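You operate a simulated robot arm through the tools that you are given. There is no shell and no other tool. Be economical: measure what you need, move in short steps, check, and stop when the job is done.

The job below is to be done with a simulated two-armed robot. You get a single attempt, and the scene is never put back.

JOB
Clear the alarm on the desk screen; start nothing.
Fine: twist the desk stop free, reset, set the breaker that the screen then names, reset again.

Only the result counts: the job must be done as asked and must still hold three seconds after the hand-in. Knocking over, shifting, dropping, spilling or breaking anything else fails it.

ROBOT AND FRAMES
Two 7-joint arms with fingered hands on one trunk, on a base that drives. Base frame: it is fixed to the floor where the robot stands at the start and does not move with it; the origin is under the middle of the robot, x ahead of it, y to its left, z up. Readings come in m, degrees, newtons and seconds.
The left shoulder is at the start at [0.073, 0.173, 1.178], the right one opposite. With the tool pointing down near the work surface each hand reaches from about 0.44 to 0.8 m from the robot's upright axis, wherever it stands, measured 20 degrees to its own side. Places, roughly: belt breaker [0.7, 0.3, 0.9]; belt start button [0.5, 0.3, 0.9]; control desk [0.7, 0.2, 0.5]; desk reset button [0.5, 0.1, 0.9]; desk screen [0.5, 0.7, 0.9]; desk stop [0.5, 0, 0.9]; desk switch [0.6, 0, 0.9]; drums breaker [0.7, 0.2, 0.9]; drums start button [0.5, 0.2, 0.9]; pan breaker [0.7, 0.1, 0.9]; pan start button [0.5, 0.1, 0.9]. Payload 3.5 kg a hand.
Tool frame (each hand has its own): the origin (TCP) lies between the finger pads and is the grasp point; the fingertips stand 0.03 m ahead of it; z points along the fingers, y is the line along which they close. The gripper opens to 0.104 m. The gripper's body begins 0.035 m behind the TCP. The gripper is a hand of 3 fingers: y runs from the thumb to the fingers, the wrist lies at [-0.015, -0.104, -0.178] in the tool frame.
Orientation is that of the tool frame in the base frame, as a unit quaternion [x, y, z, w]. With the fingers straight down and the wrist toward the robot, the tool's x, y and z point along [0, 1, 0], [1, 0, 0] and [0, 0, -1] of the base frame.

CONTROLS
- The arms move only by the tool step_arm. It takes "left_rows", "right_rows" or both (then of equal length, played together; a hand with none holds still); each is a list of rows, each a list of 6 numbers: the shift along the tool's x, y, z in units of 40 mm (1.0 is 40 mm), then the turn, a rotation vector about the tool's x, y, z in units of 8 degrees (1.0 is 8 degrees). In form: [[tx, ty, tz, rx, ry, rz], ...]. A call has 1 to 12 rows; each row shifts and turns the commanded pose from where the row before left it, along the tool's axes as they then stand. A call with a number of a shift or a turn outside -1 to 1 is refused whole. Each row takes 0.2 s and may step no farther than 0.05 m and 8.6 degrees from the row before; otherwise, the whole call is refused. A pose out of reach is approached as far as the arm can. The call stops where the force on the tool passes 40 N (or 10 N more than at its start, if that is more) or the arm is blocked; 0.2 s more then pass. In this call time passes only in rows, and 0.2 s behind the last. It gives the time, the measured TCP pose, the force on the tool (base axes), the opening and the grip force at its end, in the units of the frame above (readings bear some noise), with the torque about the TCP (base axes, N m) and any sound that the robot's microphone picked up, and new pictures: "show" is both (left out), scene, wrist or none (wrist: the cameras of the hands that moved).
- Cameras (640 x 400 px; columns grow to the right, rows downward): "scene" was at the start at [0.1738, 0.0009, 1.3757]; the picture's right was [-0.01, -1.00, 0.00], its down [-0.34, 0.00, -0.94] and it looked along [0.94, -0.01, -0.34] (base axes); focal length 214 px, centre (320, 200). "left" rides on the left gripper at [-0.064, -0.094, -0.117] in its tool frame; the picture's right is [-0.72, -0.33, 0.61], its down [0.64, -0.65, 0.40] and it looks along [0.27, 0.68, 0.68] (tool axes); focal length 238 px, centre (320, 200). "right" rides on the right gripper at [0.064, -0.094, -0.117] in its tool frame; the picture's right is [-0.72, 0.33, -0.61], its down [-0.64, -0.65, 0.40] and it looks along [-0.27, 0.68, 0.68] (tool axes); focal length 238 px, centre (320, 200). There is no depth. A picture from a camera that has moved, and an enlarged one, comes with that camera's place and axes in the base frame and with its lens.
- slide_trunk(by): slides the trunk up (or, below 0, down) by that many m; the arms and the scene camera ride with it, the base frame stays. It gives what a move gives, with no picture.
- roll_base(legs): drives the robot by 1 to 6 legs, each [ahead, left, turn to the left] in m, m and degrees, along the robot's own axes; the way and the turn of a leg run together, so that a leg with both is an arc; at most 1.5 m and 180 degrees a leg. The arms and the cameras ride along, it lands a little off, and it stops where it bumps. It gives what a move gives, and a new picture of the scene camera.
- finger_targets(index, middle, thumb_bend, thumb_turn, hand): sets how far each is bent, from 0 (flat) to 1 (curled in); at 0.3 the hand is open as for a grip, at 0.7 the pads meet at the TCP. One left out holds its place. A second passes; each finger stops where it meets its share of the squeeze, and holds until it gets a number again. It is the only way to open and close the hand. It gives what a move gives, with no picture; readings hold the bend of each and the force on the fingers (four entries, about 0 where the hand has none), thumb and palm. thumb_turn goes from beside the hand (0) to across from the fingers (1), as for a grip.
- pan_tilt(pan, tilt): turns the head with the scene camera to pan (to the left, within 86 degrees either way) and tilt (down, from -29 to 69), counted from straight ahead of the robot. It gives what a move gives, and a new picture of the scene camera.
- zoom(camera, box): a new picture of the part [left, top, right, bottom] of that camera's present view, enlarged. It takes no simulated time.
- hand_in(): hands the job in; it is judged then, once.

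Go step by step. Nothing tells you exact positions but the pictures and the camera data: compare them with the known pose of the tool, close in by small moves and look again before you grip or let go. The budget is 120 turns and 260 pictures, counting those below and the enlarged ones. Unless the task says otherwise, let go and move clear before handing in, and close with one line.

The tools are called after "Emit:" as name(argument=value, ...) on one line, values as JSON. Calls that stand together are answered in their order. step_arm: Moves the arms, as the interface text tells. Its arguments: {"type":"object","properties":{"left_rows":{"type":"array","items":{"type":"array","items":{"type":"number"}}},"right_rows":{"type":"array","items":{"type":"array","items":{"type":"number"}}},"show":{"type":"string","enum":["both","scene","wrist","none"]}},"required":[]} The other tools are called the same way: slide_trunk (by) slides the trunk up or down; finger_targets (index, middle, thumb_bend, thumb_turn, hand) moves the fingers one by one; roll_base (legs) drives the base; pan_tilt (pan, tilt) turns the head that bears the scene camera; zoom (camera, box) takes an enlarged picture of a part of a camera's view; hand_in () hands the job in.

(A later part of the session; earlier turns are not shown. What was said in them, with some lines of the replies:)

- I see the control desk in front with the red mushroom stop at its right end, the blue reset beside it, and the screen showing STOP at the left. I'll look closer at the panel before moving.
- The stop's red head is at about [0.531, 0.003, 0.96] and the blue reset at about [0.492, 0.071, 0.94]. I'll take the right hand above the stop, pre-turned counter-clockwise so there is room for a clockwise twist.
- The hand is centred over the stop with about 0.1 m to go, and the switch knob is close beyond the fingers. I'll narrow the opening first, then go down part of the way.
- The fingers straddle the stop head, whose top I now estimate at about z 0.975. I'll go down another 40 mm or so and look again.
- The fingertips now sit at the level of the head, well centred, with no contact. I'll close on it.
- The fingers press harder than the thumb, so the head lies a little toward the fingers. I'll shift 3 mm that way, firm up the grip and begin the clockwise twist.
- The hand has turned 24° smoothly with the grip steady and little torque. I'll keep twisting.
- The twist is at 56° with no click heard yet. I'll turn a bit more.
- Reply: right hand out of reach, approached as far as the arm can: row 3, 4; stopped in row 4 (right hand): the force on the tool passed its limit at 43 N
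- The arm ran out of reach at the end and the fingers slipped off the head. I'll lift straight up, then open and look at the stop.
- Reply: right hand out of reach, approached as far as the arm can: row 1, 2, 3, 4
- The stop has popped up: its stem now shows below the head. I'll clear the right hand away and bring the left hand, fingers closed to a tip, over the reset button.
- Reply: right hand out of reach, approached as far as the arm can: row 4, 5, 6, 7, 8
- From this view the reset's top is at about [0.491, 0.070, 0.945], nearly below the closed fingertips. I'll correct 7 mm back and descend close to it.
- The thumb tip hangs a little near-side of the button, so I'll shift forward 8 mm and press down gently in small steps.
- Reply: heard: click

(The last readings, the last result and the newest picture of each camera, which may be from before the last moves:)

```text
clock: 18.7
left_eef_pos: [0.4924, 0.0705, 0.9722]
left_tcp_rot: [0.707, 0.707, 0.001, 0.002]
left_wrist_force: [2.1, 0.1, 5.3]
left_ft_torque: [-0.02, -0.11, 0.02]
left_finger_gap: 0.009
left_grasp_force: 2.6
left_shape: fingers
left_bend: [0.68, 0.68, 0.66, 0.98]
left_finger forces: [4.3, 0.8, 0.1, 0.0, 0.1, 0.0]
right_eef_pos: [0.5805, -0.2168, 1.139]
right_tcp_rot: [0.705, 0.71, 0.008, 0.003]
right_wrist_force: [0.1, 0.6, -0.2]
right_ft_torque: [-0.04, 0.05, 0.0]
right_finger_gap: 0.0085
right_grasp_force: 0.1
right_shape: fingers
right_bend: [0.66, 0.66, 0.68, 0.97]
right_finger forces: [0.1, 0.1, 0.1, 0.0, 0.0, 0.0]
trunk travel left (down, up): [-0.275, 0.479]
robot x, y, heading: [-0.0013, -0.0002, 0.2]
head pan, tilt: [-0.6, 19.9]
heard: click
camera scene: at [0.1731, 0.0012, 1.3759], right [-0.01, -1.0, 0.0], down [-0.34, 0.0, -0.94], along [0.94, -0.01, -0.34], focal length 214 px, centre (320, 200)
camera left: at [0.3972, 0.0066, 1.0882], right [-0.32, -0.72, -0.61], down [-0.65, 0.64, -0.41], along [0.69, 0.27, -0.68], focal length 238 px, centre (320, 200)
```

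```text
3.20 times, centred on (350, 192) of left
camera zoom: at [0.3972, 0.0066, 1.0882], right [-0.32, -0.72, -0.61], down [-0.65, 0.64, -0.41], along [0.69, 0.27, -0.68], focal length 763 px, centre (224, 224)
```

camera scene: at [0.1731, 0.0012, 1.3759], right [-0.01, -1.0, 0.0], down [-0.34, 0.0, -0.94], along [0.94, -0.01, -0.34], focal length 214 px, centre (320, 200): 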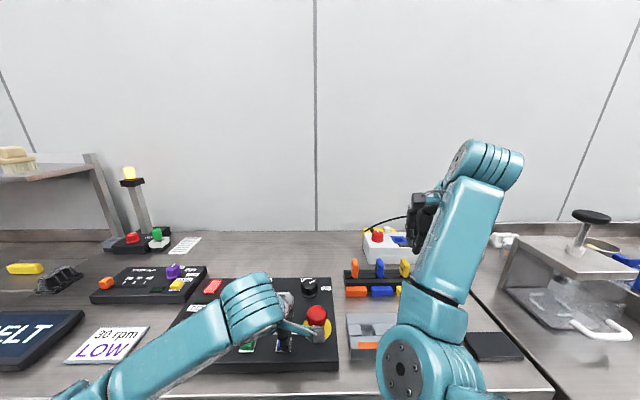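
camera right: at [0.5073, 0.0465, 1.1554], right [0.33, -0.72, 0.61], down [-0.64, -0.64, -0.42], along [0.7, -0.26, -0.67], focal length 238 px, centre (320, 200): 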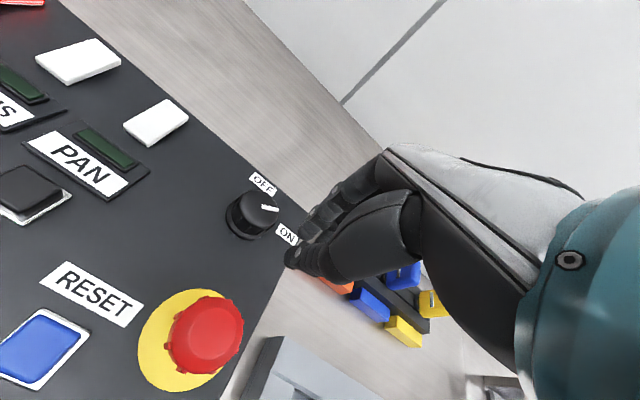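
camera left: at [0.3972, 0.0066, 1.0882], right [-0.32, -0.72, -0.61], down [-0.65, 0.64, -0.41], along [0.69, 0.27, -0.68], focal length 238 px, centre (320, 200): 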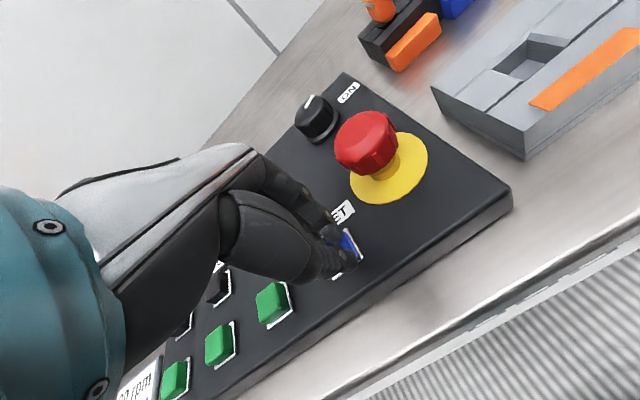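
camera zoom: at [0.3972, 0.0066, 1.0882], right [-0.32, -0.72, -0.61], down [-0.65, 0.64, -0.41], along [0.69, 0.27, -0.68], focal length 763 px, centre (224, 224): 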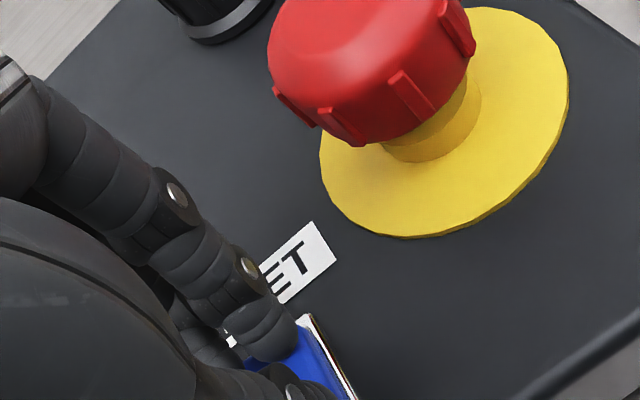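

A click sounded and the screen now reads "…ELT". I'll lift, then check the screen and the belt rocker.

Emit:
step_arm(left_rows=[[0, 0, -1, 0, 0, 0], [0, 0, -1, 0, 0, 0], [0, 0, -1, 0, 0, 0], [0.9, 0.4, -0.6, 0, 0, 0], [0.9, 0.4, -0.6, 0, 0, 0], [0.9, 0.4, 0, 0, 0, 0], [0.9, 0.4, 0, 0, 0, 0]])

Emit:
zoom(camera="scene", box=[0, 260, 240, 390])

Emit:
zoom(camera="left", box=[160, 100, 400, 250])

```text
clock: 20.3
left_eef_pos: [0.5567, 0.214, 1.1416]
left_tcp_rot: [0.707, 0.707, 0.001, 0.001]
left_wrist_force: [-0.6, 0.0, 0.3]
left_ft_torque: [0.0, 0.01, 0.01]
left_finger_gap: 0.0087
left_grasp_force: 0.2
left_shape: fingers
left_bend: [0.68, 0.68, 0.66, 0.98]
left_finger forces: [0.0, 0.0, 0.0, 0.0, 0.0, 0.0]
right_eef_pos: [0.5806, -0.2171, 1.1385]
right_tcp_rot: [0.705, 0.709, 0.007, 0.003]
right_wrist_force: [-0.1, -0.1, -0.4]
right_ft_torque: [0.0, -0.01, 0.03]
right_finger_gap: 0.0086
right_grasp_force: 0.1
right_shape: fingers
right_bend: [0.66, 0.66, 0.68, 0.97]
right_finger forces: [0.0, 0.1, 0.0, 0.0, 0.1, 0.0]
trunk travel left (down, up): [-0.275, 0.479]
robot x, y, heading: [-0.0046, -0.0008, -0.1]
head pan, tilt: [-0.6, 19.9]
camera scene: at [0.1733, 0.0016, 1.3757], right [-0.01, -1.0, 0.0], down [-0.34, 0.0, -0.94], along [0.94, -0.01, -0.34], focal length 214 px, centre (320, 200)
camera left: at [0.4598, 0.1508, 1.2578], right [-0.33, -0.72, -0.61], down [-0.65, 0.64, -0.4], along [0.68, 0.27, -0.68], focal length 238 px, centre (320, 200)
```

scene: 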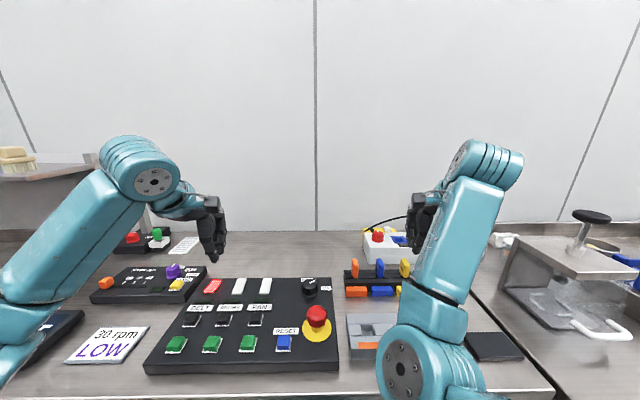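
left: 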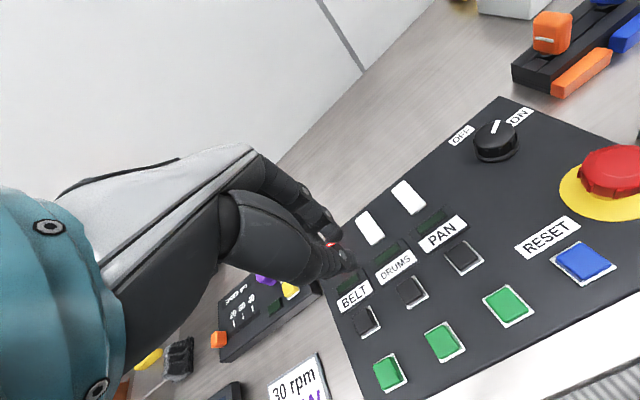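

```text
2.67 times, centred on (120, 325) of scene
camera zoom: at [0.1733, 0.0016, 1.3757], right [-0.01, -1.0, 0.0], down [-0.34, 0.0, -0.94], along [0.94, -0.01, -0.34], focal length 572 px, centre (853, -133)
```

zoom: 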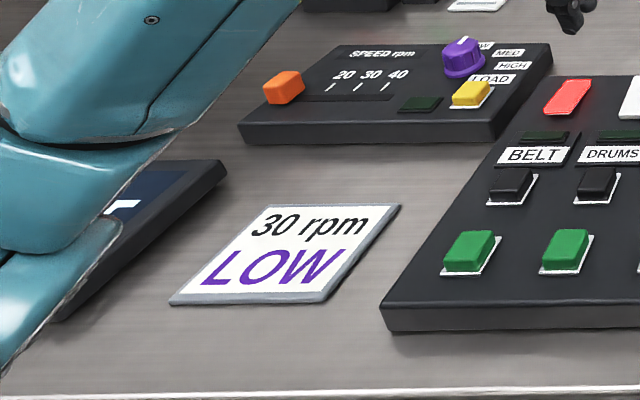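

```text
2.67 times, centred on (280, 175) of left
camera zoom: at [0.4598, 0.1508, 1.2578], right [-0.33, -0.72, -0.61], down [-0.65, 0.64, -0.4], along [0.68, 0.27, -0.68], focal length 636 px, centre (427, 267)
```

zoom: 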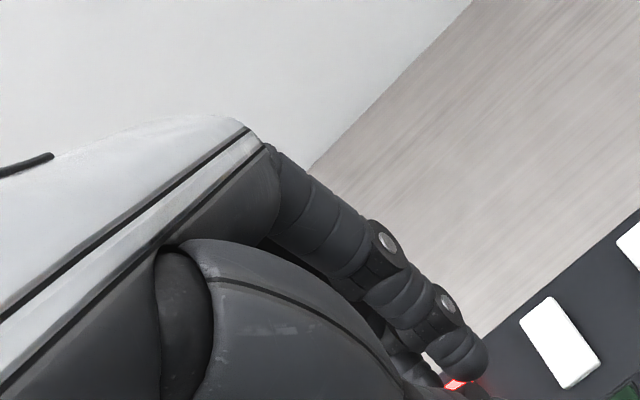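

The screen read "BELT" and the red-lit rocker sits above the BELT label. I'll look at the rocker shapes closely to see which side is tripped.

Emit:
zoom(camera="scene", box=[195, 268, 285, 324])

Emit:
zoom(camera="left", box=[300, 160, 480, 272])

Emit:
zoom(camera="right", box=[0, 0, 640, 400])

```text
7.11 times, centred on (240, 296) of scene
camera zoom: at [0.1733, 0.0016, 1.3757], right [-0.01, -1.0, 0.0], down [-0.34, 0.0, -0.94], along [0.94, -0.01, -0.34], focal length 1525 px, centre (889, -483)
```

zoom: 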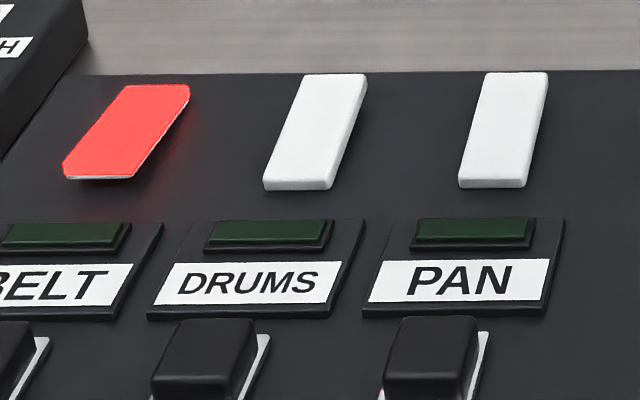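

```text
3.56 times, centred on (390, 216) of left
camera zoom: at [0.4598, 0.1508, 1.2578], right [-0.33, -0.72, -0.61], down [-0.65, 0.64, -0.4], along [0.68, 0.27, -0.68], focal length 848 px, centre (71, 143)
```

zoom: 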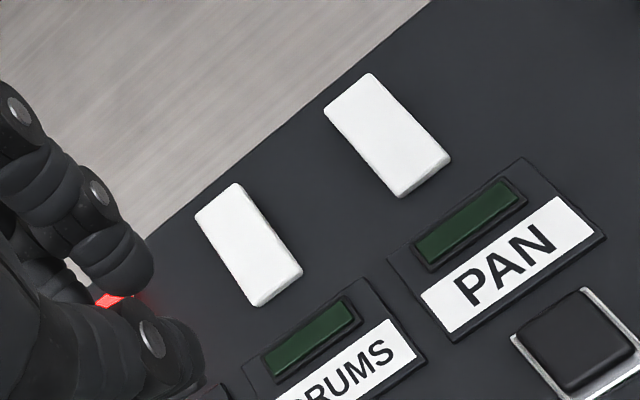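

```text
1.00 times, centred on (320, 200) of right (not enlarged: the box is as wide or as high as the picture)
camera zoom: at [0.484, -0.1552, 1.2535], right [0.32, -0.72, 0.61], down [-0.64, -0.64, -0.42], along [0.7, -0.26, -0.67], focal length 238 px, centre (320, 200)
```

zoom: 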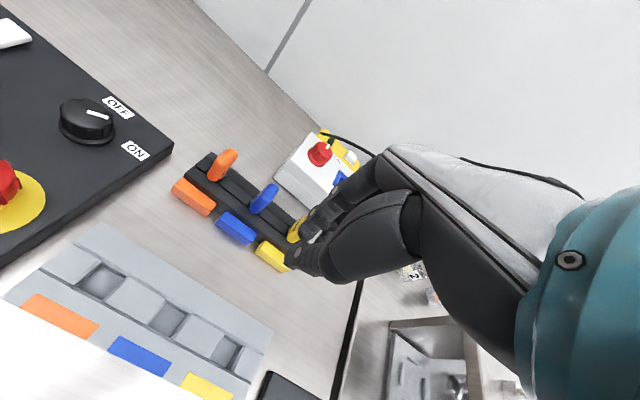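

The rockers differ, but I can't yet tell which end of the red one is raised. I'll move the left wrist camera to a lower, closer view of it.

Emit:
step_arm(left_rows=[[0.7, -0.24, 0.5, 0, 0, 0], [0.7, -0.24, 0.5, 0, 0, 0], [0.7, -0.24, 0.5, 0, 0, 0], [0.7, -0.24, 0.5, 0, 0, 0], [0.7, -0.24, 0.5, 0, 0, 0], [0.7, -0.24, 0.5, 0, 0, 0]])

Emit:
zoom(camera="left", box=[300, 60, 540, 210])

Emit:
zoom(camera="scene", box=[195, 268, 285, 324])

```text
clock: 21.7
left_eef_pos: [0.502, 0.3814, 1.0198]
left_tcp_rot: [0.707, 0.707, 0.001, -0.001]
left_wrist_force: [0.1, 0.4, 0.1]
left_ft_torque: [0.0, 0.0, 0.01]
left_finger_gap: 0.0085
left_grasp_force: 0.1
left_shape: fingers
left_bend: [0.68, 0.68, 0.66, 0.98]
left_finger forces: [0.0, 0.1, 0.1, 0.1, 0.0, 0.1]
right_eef_pos: [0.5811, -0.2167, 1.1394]
right_tcp_rot: [0.705, 0.71, 0.008, 0.002]
right_wrist_force: [0.2, 0.2, -0.7]
right_ft_torque: [0.0, 0.04, 0.01]
right_finger_gap: 0.0089
right_grasp_force: 0.0
right_shape: fingers
right_bend: [0.66, 0.66, 0.68, 0.97]
right_finger forces: [0.1, 0.0, 0.1, 0.0, 0.0, 0.0]
trunk travel left (down, up): [-0.275, 0.479]
robot x, y, heading: [-0.0012, 0.0021, -0.1]
head pan, tilt: [-0.6, 19.9]
camera scene: at [0.173, 0.0016, 1.3758], right [-0.01, -1.0, 0.0], down [-0.34, 0.0, -0.94], along [0.94, -0.01, -0.34], focal length 214 px, centre (320, 200)
camera left: at [0.4063, 0.3174, 1.1362], right [-0.32, -0.72, -0.61], down [-0.65, 0.64, -0.41], along [0.69, 0.27, -0.68], focal length 238 px, centre (320, 200)
```

scene: 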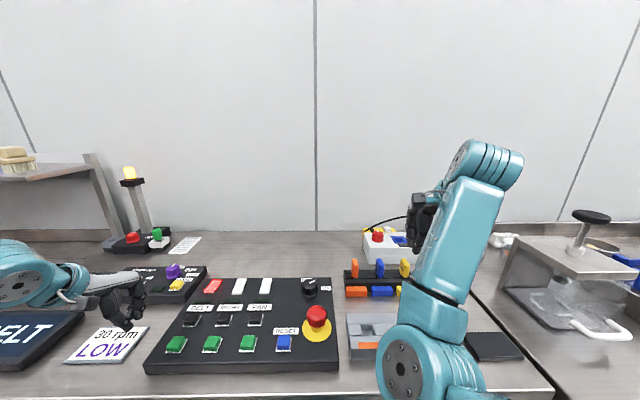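
left: 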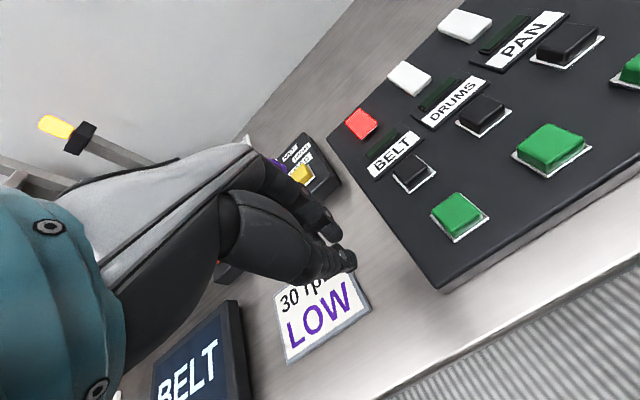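

```text
2.67 times, centred on (420, 135) of left
camera zoom: at [0.4063, 0.3174, 1.1362], right [-0.32, -0.72, -0.61], down [-0.65, 0.64, -0.41], along [0.69, 0.27, -0.68], focal length 636 px, centre (53, 373)
```

zoom: 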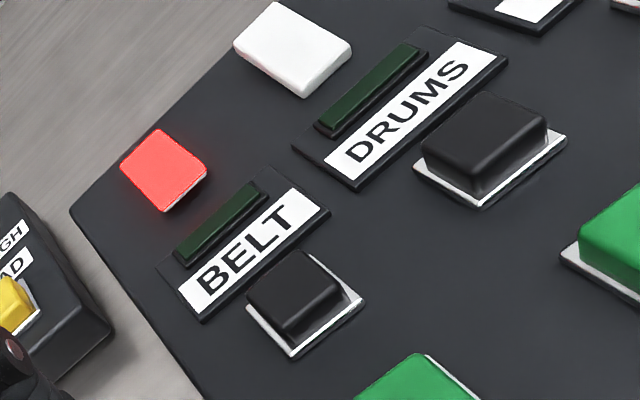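

```text
7.11 times, centred on (240, 296) of scene
camera zoom: at [0.173, 0.0016, 1.3758], right [-0.01, -1.0, 0.0], down [-0.34, 0.0, -0.94], along [0.94, -0.01, -0.34], focal length 1525 px, centre (889, -483)
```

zoom: 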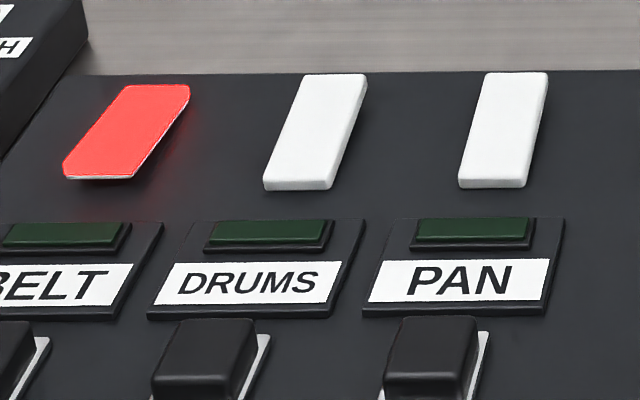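

The screen clearly reads BELT, and the belt rocker is at about [0.662, 0.300, 0.938]. It looks tilted away from me, so its near end should be the raised one; I'll hover over that near end.

Emit:
step_arm(left_rows=[[0, 0, -0.75, 0, 0, 0], [-0.51, 0.86, 0, 0, 0, 0], [-0.51, 0.86, 0, 0, 0, 0], [-0.51, 0.86, 0, 0, 0, 0], [-0.51, 0.86, 0, 0, 0, 0], [0, 0, 0.8, 0, 0, 0]])

Emit:
zoom(camera="scene", box=[175, 258, 285, 327])

Emit:
zoom(camera="left", box=[280, 150, 480, 275])

```text
clock: 23.1
left_eef_pos: [0.6367, 0.2991, 1.0178]
left_tcp_rot: [0.706, 0.708, 0.0, 0.001]
left_wrist_force: [-0.4, -0.2, -0.7]
left_ft_torque: [0.0, 0.01, -0.01]
left_finger_gap: 0.0087
left_grasp_force: 0.0
left_shape: fingers
left_bend: [0.68, 0.68, 0.66, 0.98]
left_finger forces: [0.1, 0.0, 0.0, 0.1, 0.0, 0.0]
right_eef_pos: [0.5817, -0.2169, 1.1383]
right_tcp_rot: [0.705, 0.709, 0.008, 0.002]
right_wrist_force: [-0.1, 0.0, 0.6]
right_ft_torque: [-0.01, -0.03, 0.02]
right_finger_gap: 0.009
right_grasp_force: 0.0
right_shape: fingers
right_bend: [0.66, 0.66, 0.68, 0.97]
right_finger forces: [0.0, 0.0, 0.1, 0.0, 0.0, 0.1]
trunk travel left (down, up): [-0.275, 0.479]
robot x, y, heading: [-0.001, 0.001, 0.1]
head pan, tilt: [-0.6, 19.9]
camera scene: at [0.1733, 0.0018, 1.3757], right [-0.01, -1.0, 0.0], down [-0.34, 0.0, -0.94], along [0.94, -0.01, -0.34], focal length 214 px, centre (320, 200)
camera left: at [0.5414, 0.2351, 1.1342], right [-0.32, -0.72, -0.61], down [-0.65, 0.64, -0.41], along [0.68, 0.27, -0.68], focal length 238 px, centre (320, 200)
```

scene: 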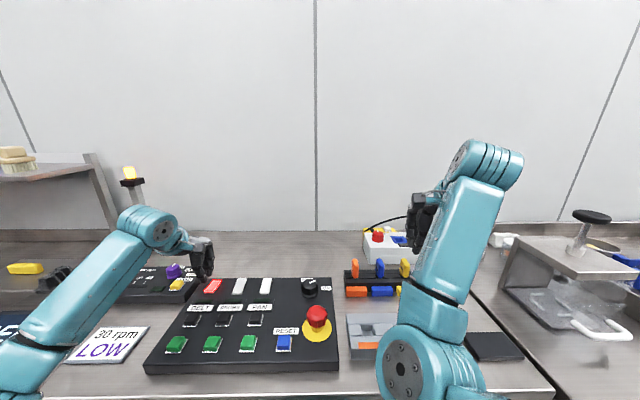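
left: 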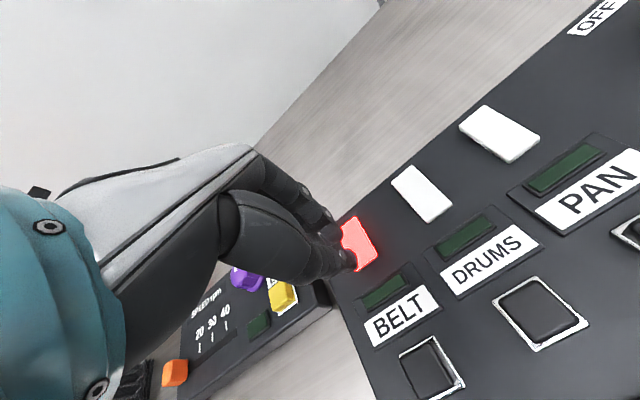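

```text
5.80 times, centred on (230, 292) of scene
camera zoom: at [0.1733, 0.0018, 1.3757], right [-0.01, -1.0, 0.0], down [-0.34, 0.0, -0.94], along [0.94, -0.01, -0.34], focal length 1243 px, centre (842, -336)
```

zoom: 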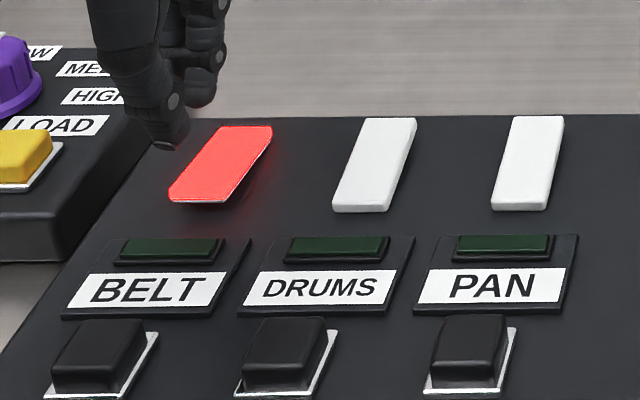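

```text
3.20 times, centred on (380, 212) of left
camera zoom: at [0.5414, 0.2351, 1.1342], right [-0.32, -0.72, -0.61], down [-0.65, 0.64, -0.41], along [0.68, 0.27, -0.68], focal length 763 px, centre (128, 160)
```

zoom: 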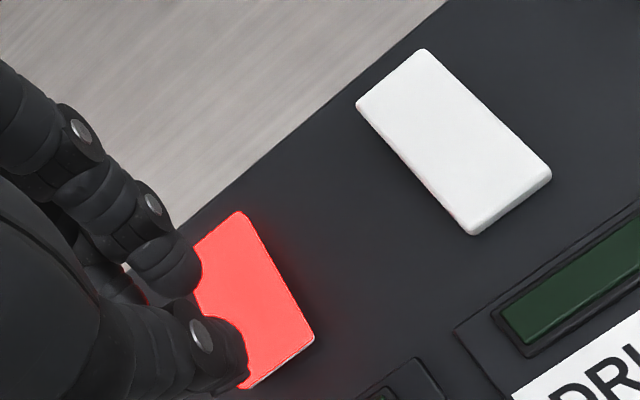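

A shadow gap under the near end confirms it is the raised end. The index tip is over x 0.647, just inside that end, so I'll press down slowly.

Emit:
step_arm(left_rows=[[0, 0.04, 0.5, 0, 0, 0], [0, 0, 0.4, 0, 0, 0], [0, 0, 0.15, 0, 0, 0], [0, 0, 0.12, 0, 0, 0], [0, 0, 0.1, 0, 0, 0]])

Emit:
zoom(camera="left", box=[280, 150, 480, 275])

```text
clock: 24.3
left_eef_pos: [0.6383, 0.3019, 0.9703]
left_tcp_rot: [0.707, 0.707, 0.002, 0.002]
left_wrist_force: [0.1, -1.4, 8.1]
left_ft_torque: [-0.07, -0.08, 0.04]
left_finger_gap: 0.0075
left_grasp_force: 4.3
left_shape: fingers
left_bend: [0.69, 0.68, 0.66, 0.98]
left_finger forces: [7.4, 0.7, 0.0, 0.1, 0.1, 0.0]
right_eef_pos: [0.5799, -0.2189, 1.1388]
right_tcp_rot: [0.705, 0.71, 0.008, 0.003]
right_wrist_force: [-0.5, -0.3, 0.2]
right_ft_torque: [-0.02, -0.02, 0.01]
right_finger_gap: 0.009
right_grasp_force: 0.0
right_shape: fingers
right_bend: [0.66, 0.66, 0.68, 0.97]
right_finger forces: [0.0, 0.0, 0.0, 0.0, 0.0, 0.0]
trunk travel left (down, up): [-0.275, 0.479]
robot x, y, heading: [-0.0009, 0.0019, 0.1]
head pan, tilt: [-0.6, 19.9]
camera scene: at [0.1725, 0.0006, 1.376], right [-0.01, -1.0, 0.0], down [-0.34, 0.0, -0.94], along [0.94, -0.01, -0.34], focal length 214 px, centre (320, 200)
camera left: at [0.5428, 0.2377, 1.0859], right [-0.32, -0.72, -0.61], down [-0.65, 0.64, -0.41], along [0.69, 0.27, -0.67], focal length 238 px, centre (320, 200)
```

scene: 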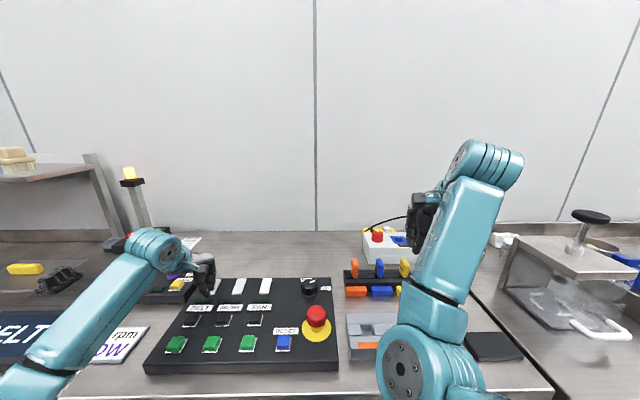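
left: 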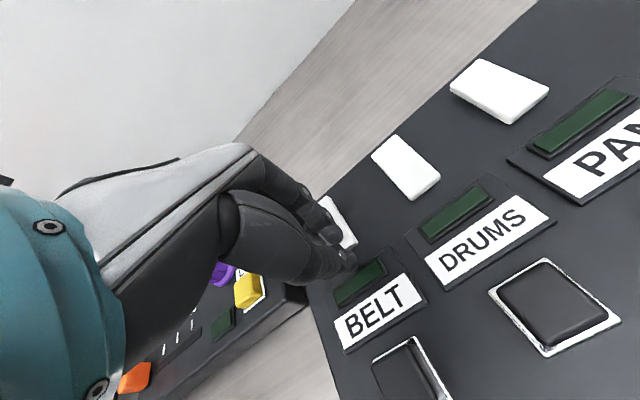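

```text
3.20 times, centred on (380, 212) of left
camera zoom: at [0.5428, 0.2377, 1.0859], right [-0.32, -0.72, -0.61], down [-0.65, 0.64, -0.41], along [0.69, 0.27, -0.67], focal length 763 px, centre (128, 160)
```

zoom: 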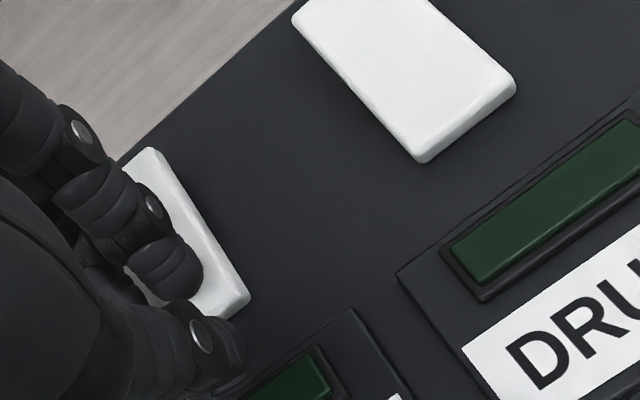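

The rocker turned white under the press. I'll push a hair more to be sure it latches, then lift and verify.

Emit:
step_arm(left_rows=[[0, 0, 0.08, 0, 0, 0], [0, 0, -0.8, 0, 0, 0], [0, 0, -1, 0, 0, 0], [0, -0.3, -0.8, 0, 0, 0]])

Emit:
zoom(camera="scene", box=[175, 258, 285, 327])

```text
clock: 25.3
left_eef_pos: [0.6267, 0.3033, 1.0668]
left_tcp_rot: [0.707, 0.707, 0.0, -0.001]
left_wrist_force: [-0.3, 0.1, -0.5]
left_ft_torque: [-0.01, 0.0, 0.01]
left_finger_gap: 0.0085
left_grasp_force: 0.0
left_shape: fingers
left_bend: [0.68, 0.68, 0.66, 0.98]
left_finger forces: [0.1, 0.0, 0.1, 0.0, 0.0, 0.0]
right_eef_pos: [0.5805, -0.2176, 1.1395]
right_tcp_rot: [0.705, 0.709, 0.009, 0.003]
right_wrist_force: [0.6, -0.5, -0.1]
right_ft_torque: [-0.02, 0.02, 0.01]
right_finger_gap: 0.0086
right_grasp_force: 0.1
right_shape: fingers
right_bend: [0.66, 0.66, 0.68, 0.97]
right_finger forces: [0.0, 0.0, 0.0, 0.1, 0.0, 0.1]
trunk travel left (down, up): [-0.275, 0.479]
robot x, y, heading: [-0.002, 0.0008, -0.1]
head pan, tilt: [-0.6, 19.9]
camera scene: at [0.173, 0.0011, 1.3758], right [-0.01, -1.0, 0.0], down [-0.34, 0.0, -0.94], along [0.94, -0.01, -0.34], focal length 214 px, centre (320, 200)
camera left: at [0.5308, 0.2383, 1.1833], right [-0.33, -0.72, -0.61], down [-0.65, 0.64, -0.4], along [0.68, 0.27, -0.68], focal length 238 px, centre (320, 200)
```

scene: 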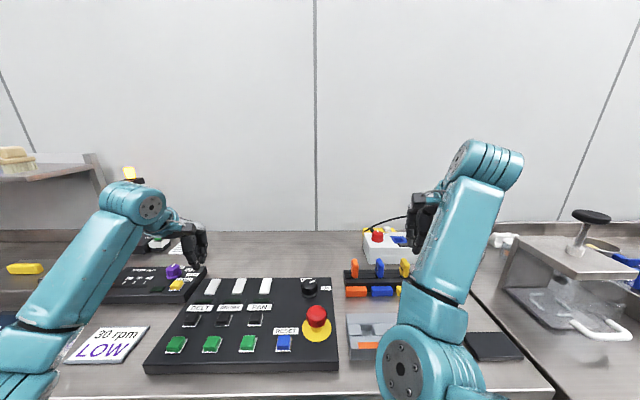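
left: 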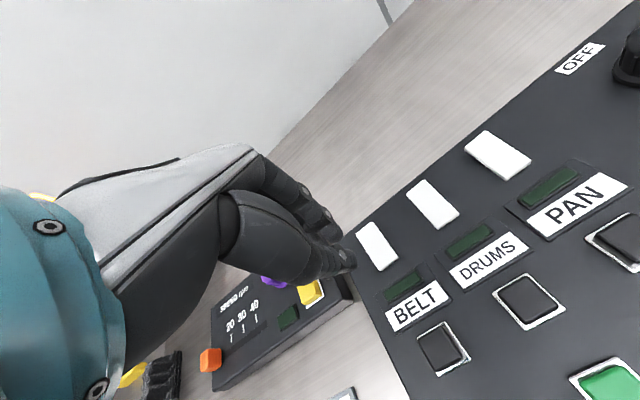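

```text
5.80 times, centred on (230, 292) of scene
camera zoom: at [0.173, 0.0011, 1.3758], right [-0.01, -1.0, 0.0], down [-0.34, 0.0, -0.94], along [0.94, -0.01, -0.34], focal length 1243 px, centre (842, -336)
```

zoom: 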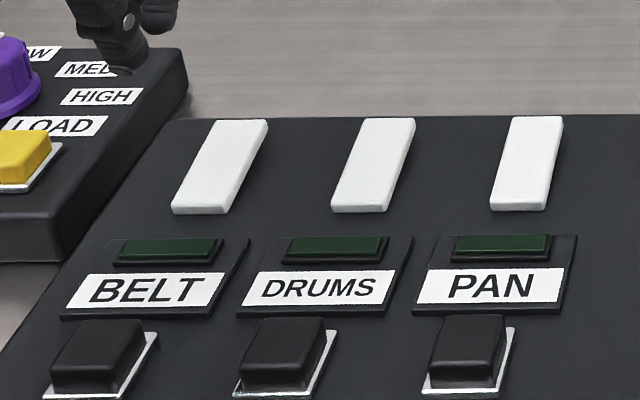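

All three rockers are now alike and set. I'll return the left hand above the reset button.

Emit:
step_arm(left_rows=[[-0.83, -0.48, 0, 0, 0, 0], [-0.83, -0.48, 0, 0, 0, 0], [-0.83, -0.48, 0, 0, 0, 0], [-0.83, -0.48, 0, 0, 0, 0], [-0.83, -0.48, 0, 0, 0, 0], [-0.83, -0.48, 0, 0, 0, 0], [-0.83, -0.48, 0, 0, 0, 0], [0, 0, 0.8, 0, 0, 0]], show="wrist")

```text
clock: 27.1
left_eef_pos: [0.4911, 0.0704, 1.0363]
left_tcp_rot: [0.706, 0.708, 0.0, 0.001]
left_wrist_force: [-0.5, -0.4, 0.2]
left_ft_torque: [-0.01, 0.0, 0.01]
left_finger_gap: 0.0083
left_grasp_force: 0.0
left_shape: fingers
left_bend: [0.68, 0.68, 0.66, 0.98]
left_finger forces: [0.0, 0.0, 0.0, 0.0, 0.0, 0.0]
right_eef_pos: [0.5802, -0.2175, 1.1381]
right_tcp_rot: [0.705, 0.71, 0.008, 0.002]
right_wrist_force: [-0.2, -0.2, -0.2]
right_ft_torque: [-0.01, 0.01, 0.0]
right_finger_gap: 0.0089
right_grasp_force: 0.1
right_shape: fingers
right_bend: [0.66, 0.66, 0.68, 0.97]
right_finger forces: [0.0, 0.0, 0.1, 0.1, 0.0, 0.0]
trunk travel left (down, up): [-0.275, 0.479]
robot x, y, heading: [-0.0019, 0.0025, -0.0]
head pan, tilt: [-0.6, 19.9]
camera left: at [0.3959, 0.0066, 1.1523], right [-0.33, -0.72, -0.61], down [-0.65, 0.64, -0.4], along [0.68, 0.27, -0.68], focal length 238 px, centre (320, 200)
```

left: 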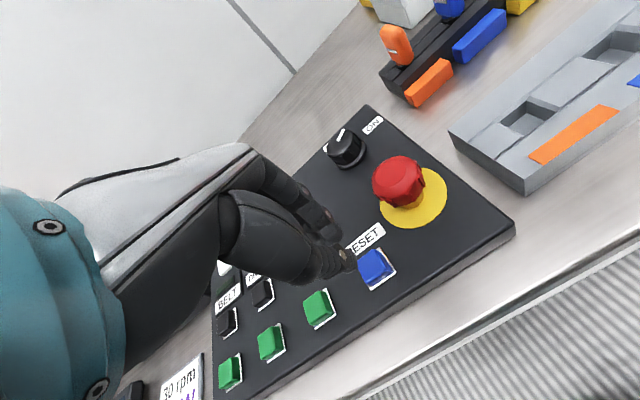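

The hand is at the same place as for the first reset press. I'll press down to the same depth.

Emit:
step_arm(left_rows=[[0, 0.03, 0.7, 0, 0, 0], [0, 0, 0.6, 0, 0, 0], [0, 0, 0.2, 0, 0, 0], [0, 0, 0.12, 0, 0, 0]], show="scene")

```text
clock: 28.1
left_eef_pos: [0.4926, 0.068, 0.9727]
left_tcp_rot: [0.707, 0.707, -0.001, 0.001]
left_wrist_force: [0.9, -0.9, 3.5]
left_ft_torque: [-0.02, -0.03, 0.01]
left_finger_gap: 0.0082
left_grasp_force: 1.9
left_shape: fingers
left_bend: [0.68, 0.68, 0.66, 0.98]
left_finger forces: [2.4, 0.9, 0.1, 0.2, 0.0, 0.0]
right_eef_pos: [0.5803, -0.2187, 1.1386]
right_tcp_rot: [0.705, 0.71, 0.008, 0.003]
right_wrist_force: [-0.1, -0.4, 0.9]
right_ft_torque: [0.01, 0.0, 0.01]
right_finger_gap: 0.0086
right_grasp_force: 0.1
right_shape: fingers
right_bend: [0.66, 0.66, 0.68, 0.97]
right_finger forces: [0.1, 0.0, 0.0, 0.0, 0.0, 0.0]
trunk travel left (down, up): [-0.275, 0.479]
robot x, y, heading: [-0.0006, 0.0007, 0.1]
head pan, tilt: [-0.6, 19.9]
heard: click
camera scene: at [0.1731, 0.0011, 1.3758], right [-0.01, -1.0, 0.0], down [-0.34, 0.0, -0.94], along [0.94, -0.01, -0.34], focal length 214 px, centre (320, 200)
```

scene: 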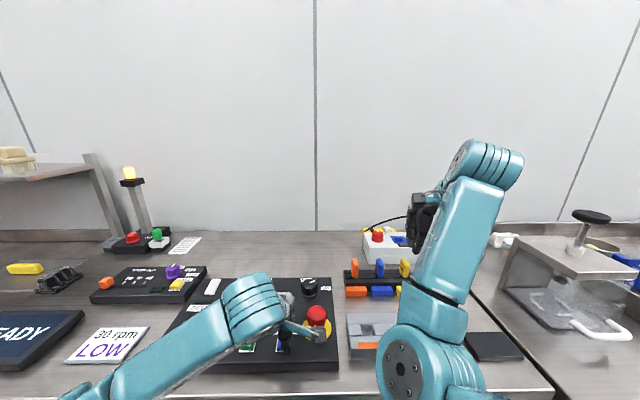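

It clicked and the screen reads "READY". I'll lift clear and check that it stays so.

Emit:
step_arm(left_rows=[[0, 0, -1, 0, 0, 0], [0, 0, -1, 0, 0, 0], [0, 0, -1, 0, 0, 0], [0.8, 0, -0.8, 0, 0, 0], [0.8, 0, -0.8, 0, 0, 0], [0.8, 0, -0.5, 0, 0, 0]], show="scene")

Emit:
pan_tilt(pan=25, tilt=35)

```text
clock: 29.5
left_eef_pos: [0.4884, 0.166, 1.1758]
left_tcp_rot: [0.707, 0.707, -0.001, 0.001]
left_wrist_force: [-0.6, 0.7, 0.4]
left_ft_torque: [0.0, 0.0, -0.02]
left_finger_gap: 0.0085
left_grasp_force: 0.0
left_shape: fingers
left_bend: [0.68, 0.68, 0.66, 0.98]
left_finger forces: [0.0, 0.1, 0.1, 0.0, 0.1, 0.1]
right_eef_pos: [0.5799, -0.2182, 1.1385]
right_tcp_rot: [0.704, 0.71, 0.008, 0.003]
right_wrist_force: [-0.3, 0.7, 0.2]
right_ft_torque: [-0.03, 0.02, 0.01]
right_finger_gap: 0.0089
right_grasp_force: 0.1
right_shape: fingers
right_bend: [0.66, 0.66, 0.68, 0.97]
right_finger forces: [0.1, 0.0, 0.0, 0.1, 0.0, 0.0]
trunk travel left (down, up): [-0.275, 0.479]
robot x, y, heading: [0.0013, 0.0002, -0.0]
head pan, tilt: [-0.6, 19.9]
camera scene: at [0.1732, 0.002, 1.3757], right [-0.01, -1.0, 0.0], down [-0.34, 0.0, -0.94], along [0.94, -0.01, -0.34], focal length 214 px, centre (320, 200)
```

scene: 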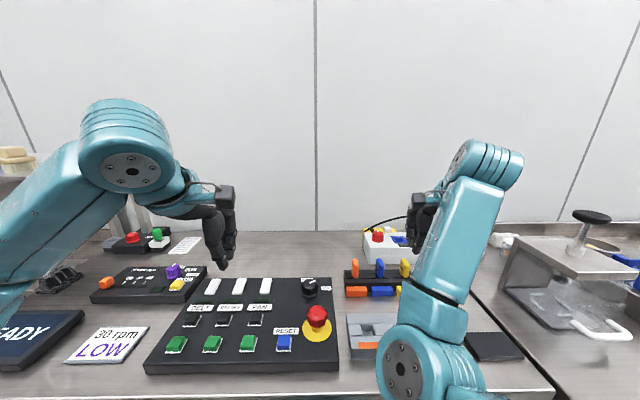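

```text
clock: 30.4
left_eef_pos: [0.4888, 0.1639, 1.1753]
left_tcp_rot: [0.706, 0.708, 0.0, -0.001]
left_wrist_force: [-0.4, 0.3, 0.4]
left_ft_torque: [-0.02, 0.01, 0.01]
left_finger_gap: 0.0084
left_grasp_force: 0.1
left_shape: fingers
left_bend: [0.68, 0.68, 0.66, 0.98]
left_finger forces: [0.1, 0.0, 0.0, 0.0, 0.0, 0.1]
right_eef_pos: [0.5798, -0.2163, 1.1388]
right_tcp_rot: [0.705, 0.709, 0.007, 0.003]
right_wrist_force: [0.3, -1.3, -1.1]
right_ft_torque: [0.01, -0.02, 0.0]
right_finger_gap: 0.009
right_grasp_force: 0.0
right_shape: fingers
right_bend: [0.66, 0.66, 0.68, 0.97]
right_finger forces: [0.0, 0.1, 0.0, 0.0, 0.0, 0.0]
trunk travel left (down, up): [-0.275, 0.479]
robot x, y, heading: [-0.0028, -0.0012, -0.1]
head pan, tilt: [25.0, 35.0]
camera scene: at [0.1601, 0.0392, 1.3518], right [0.42, -0.91, 0.0], down [-0.52, -0.24, -0.82], along [0.74, 0.35, -0.57], focal length 214 px, centre (320, 200)
```

scene: 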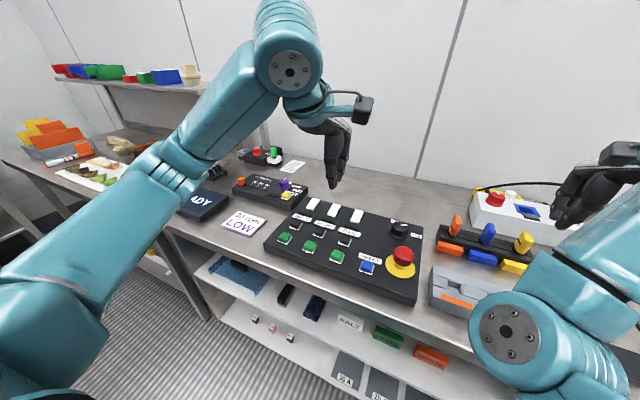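

The screen holds READY, the stop is up, all the rockers are set, nothing has been started, and both hands are clear. I'm handing in.

Emit:
hand_in()

```text
The job is handed in.
```

The alarm is cleared and the desk screen reads READY: I twisted the stop free, pressed reset, set the belt breaker the screen named, and pressed reset again. Nothing was started.
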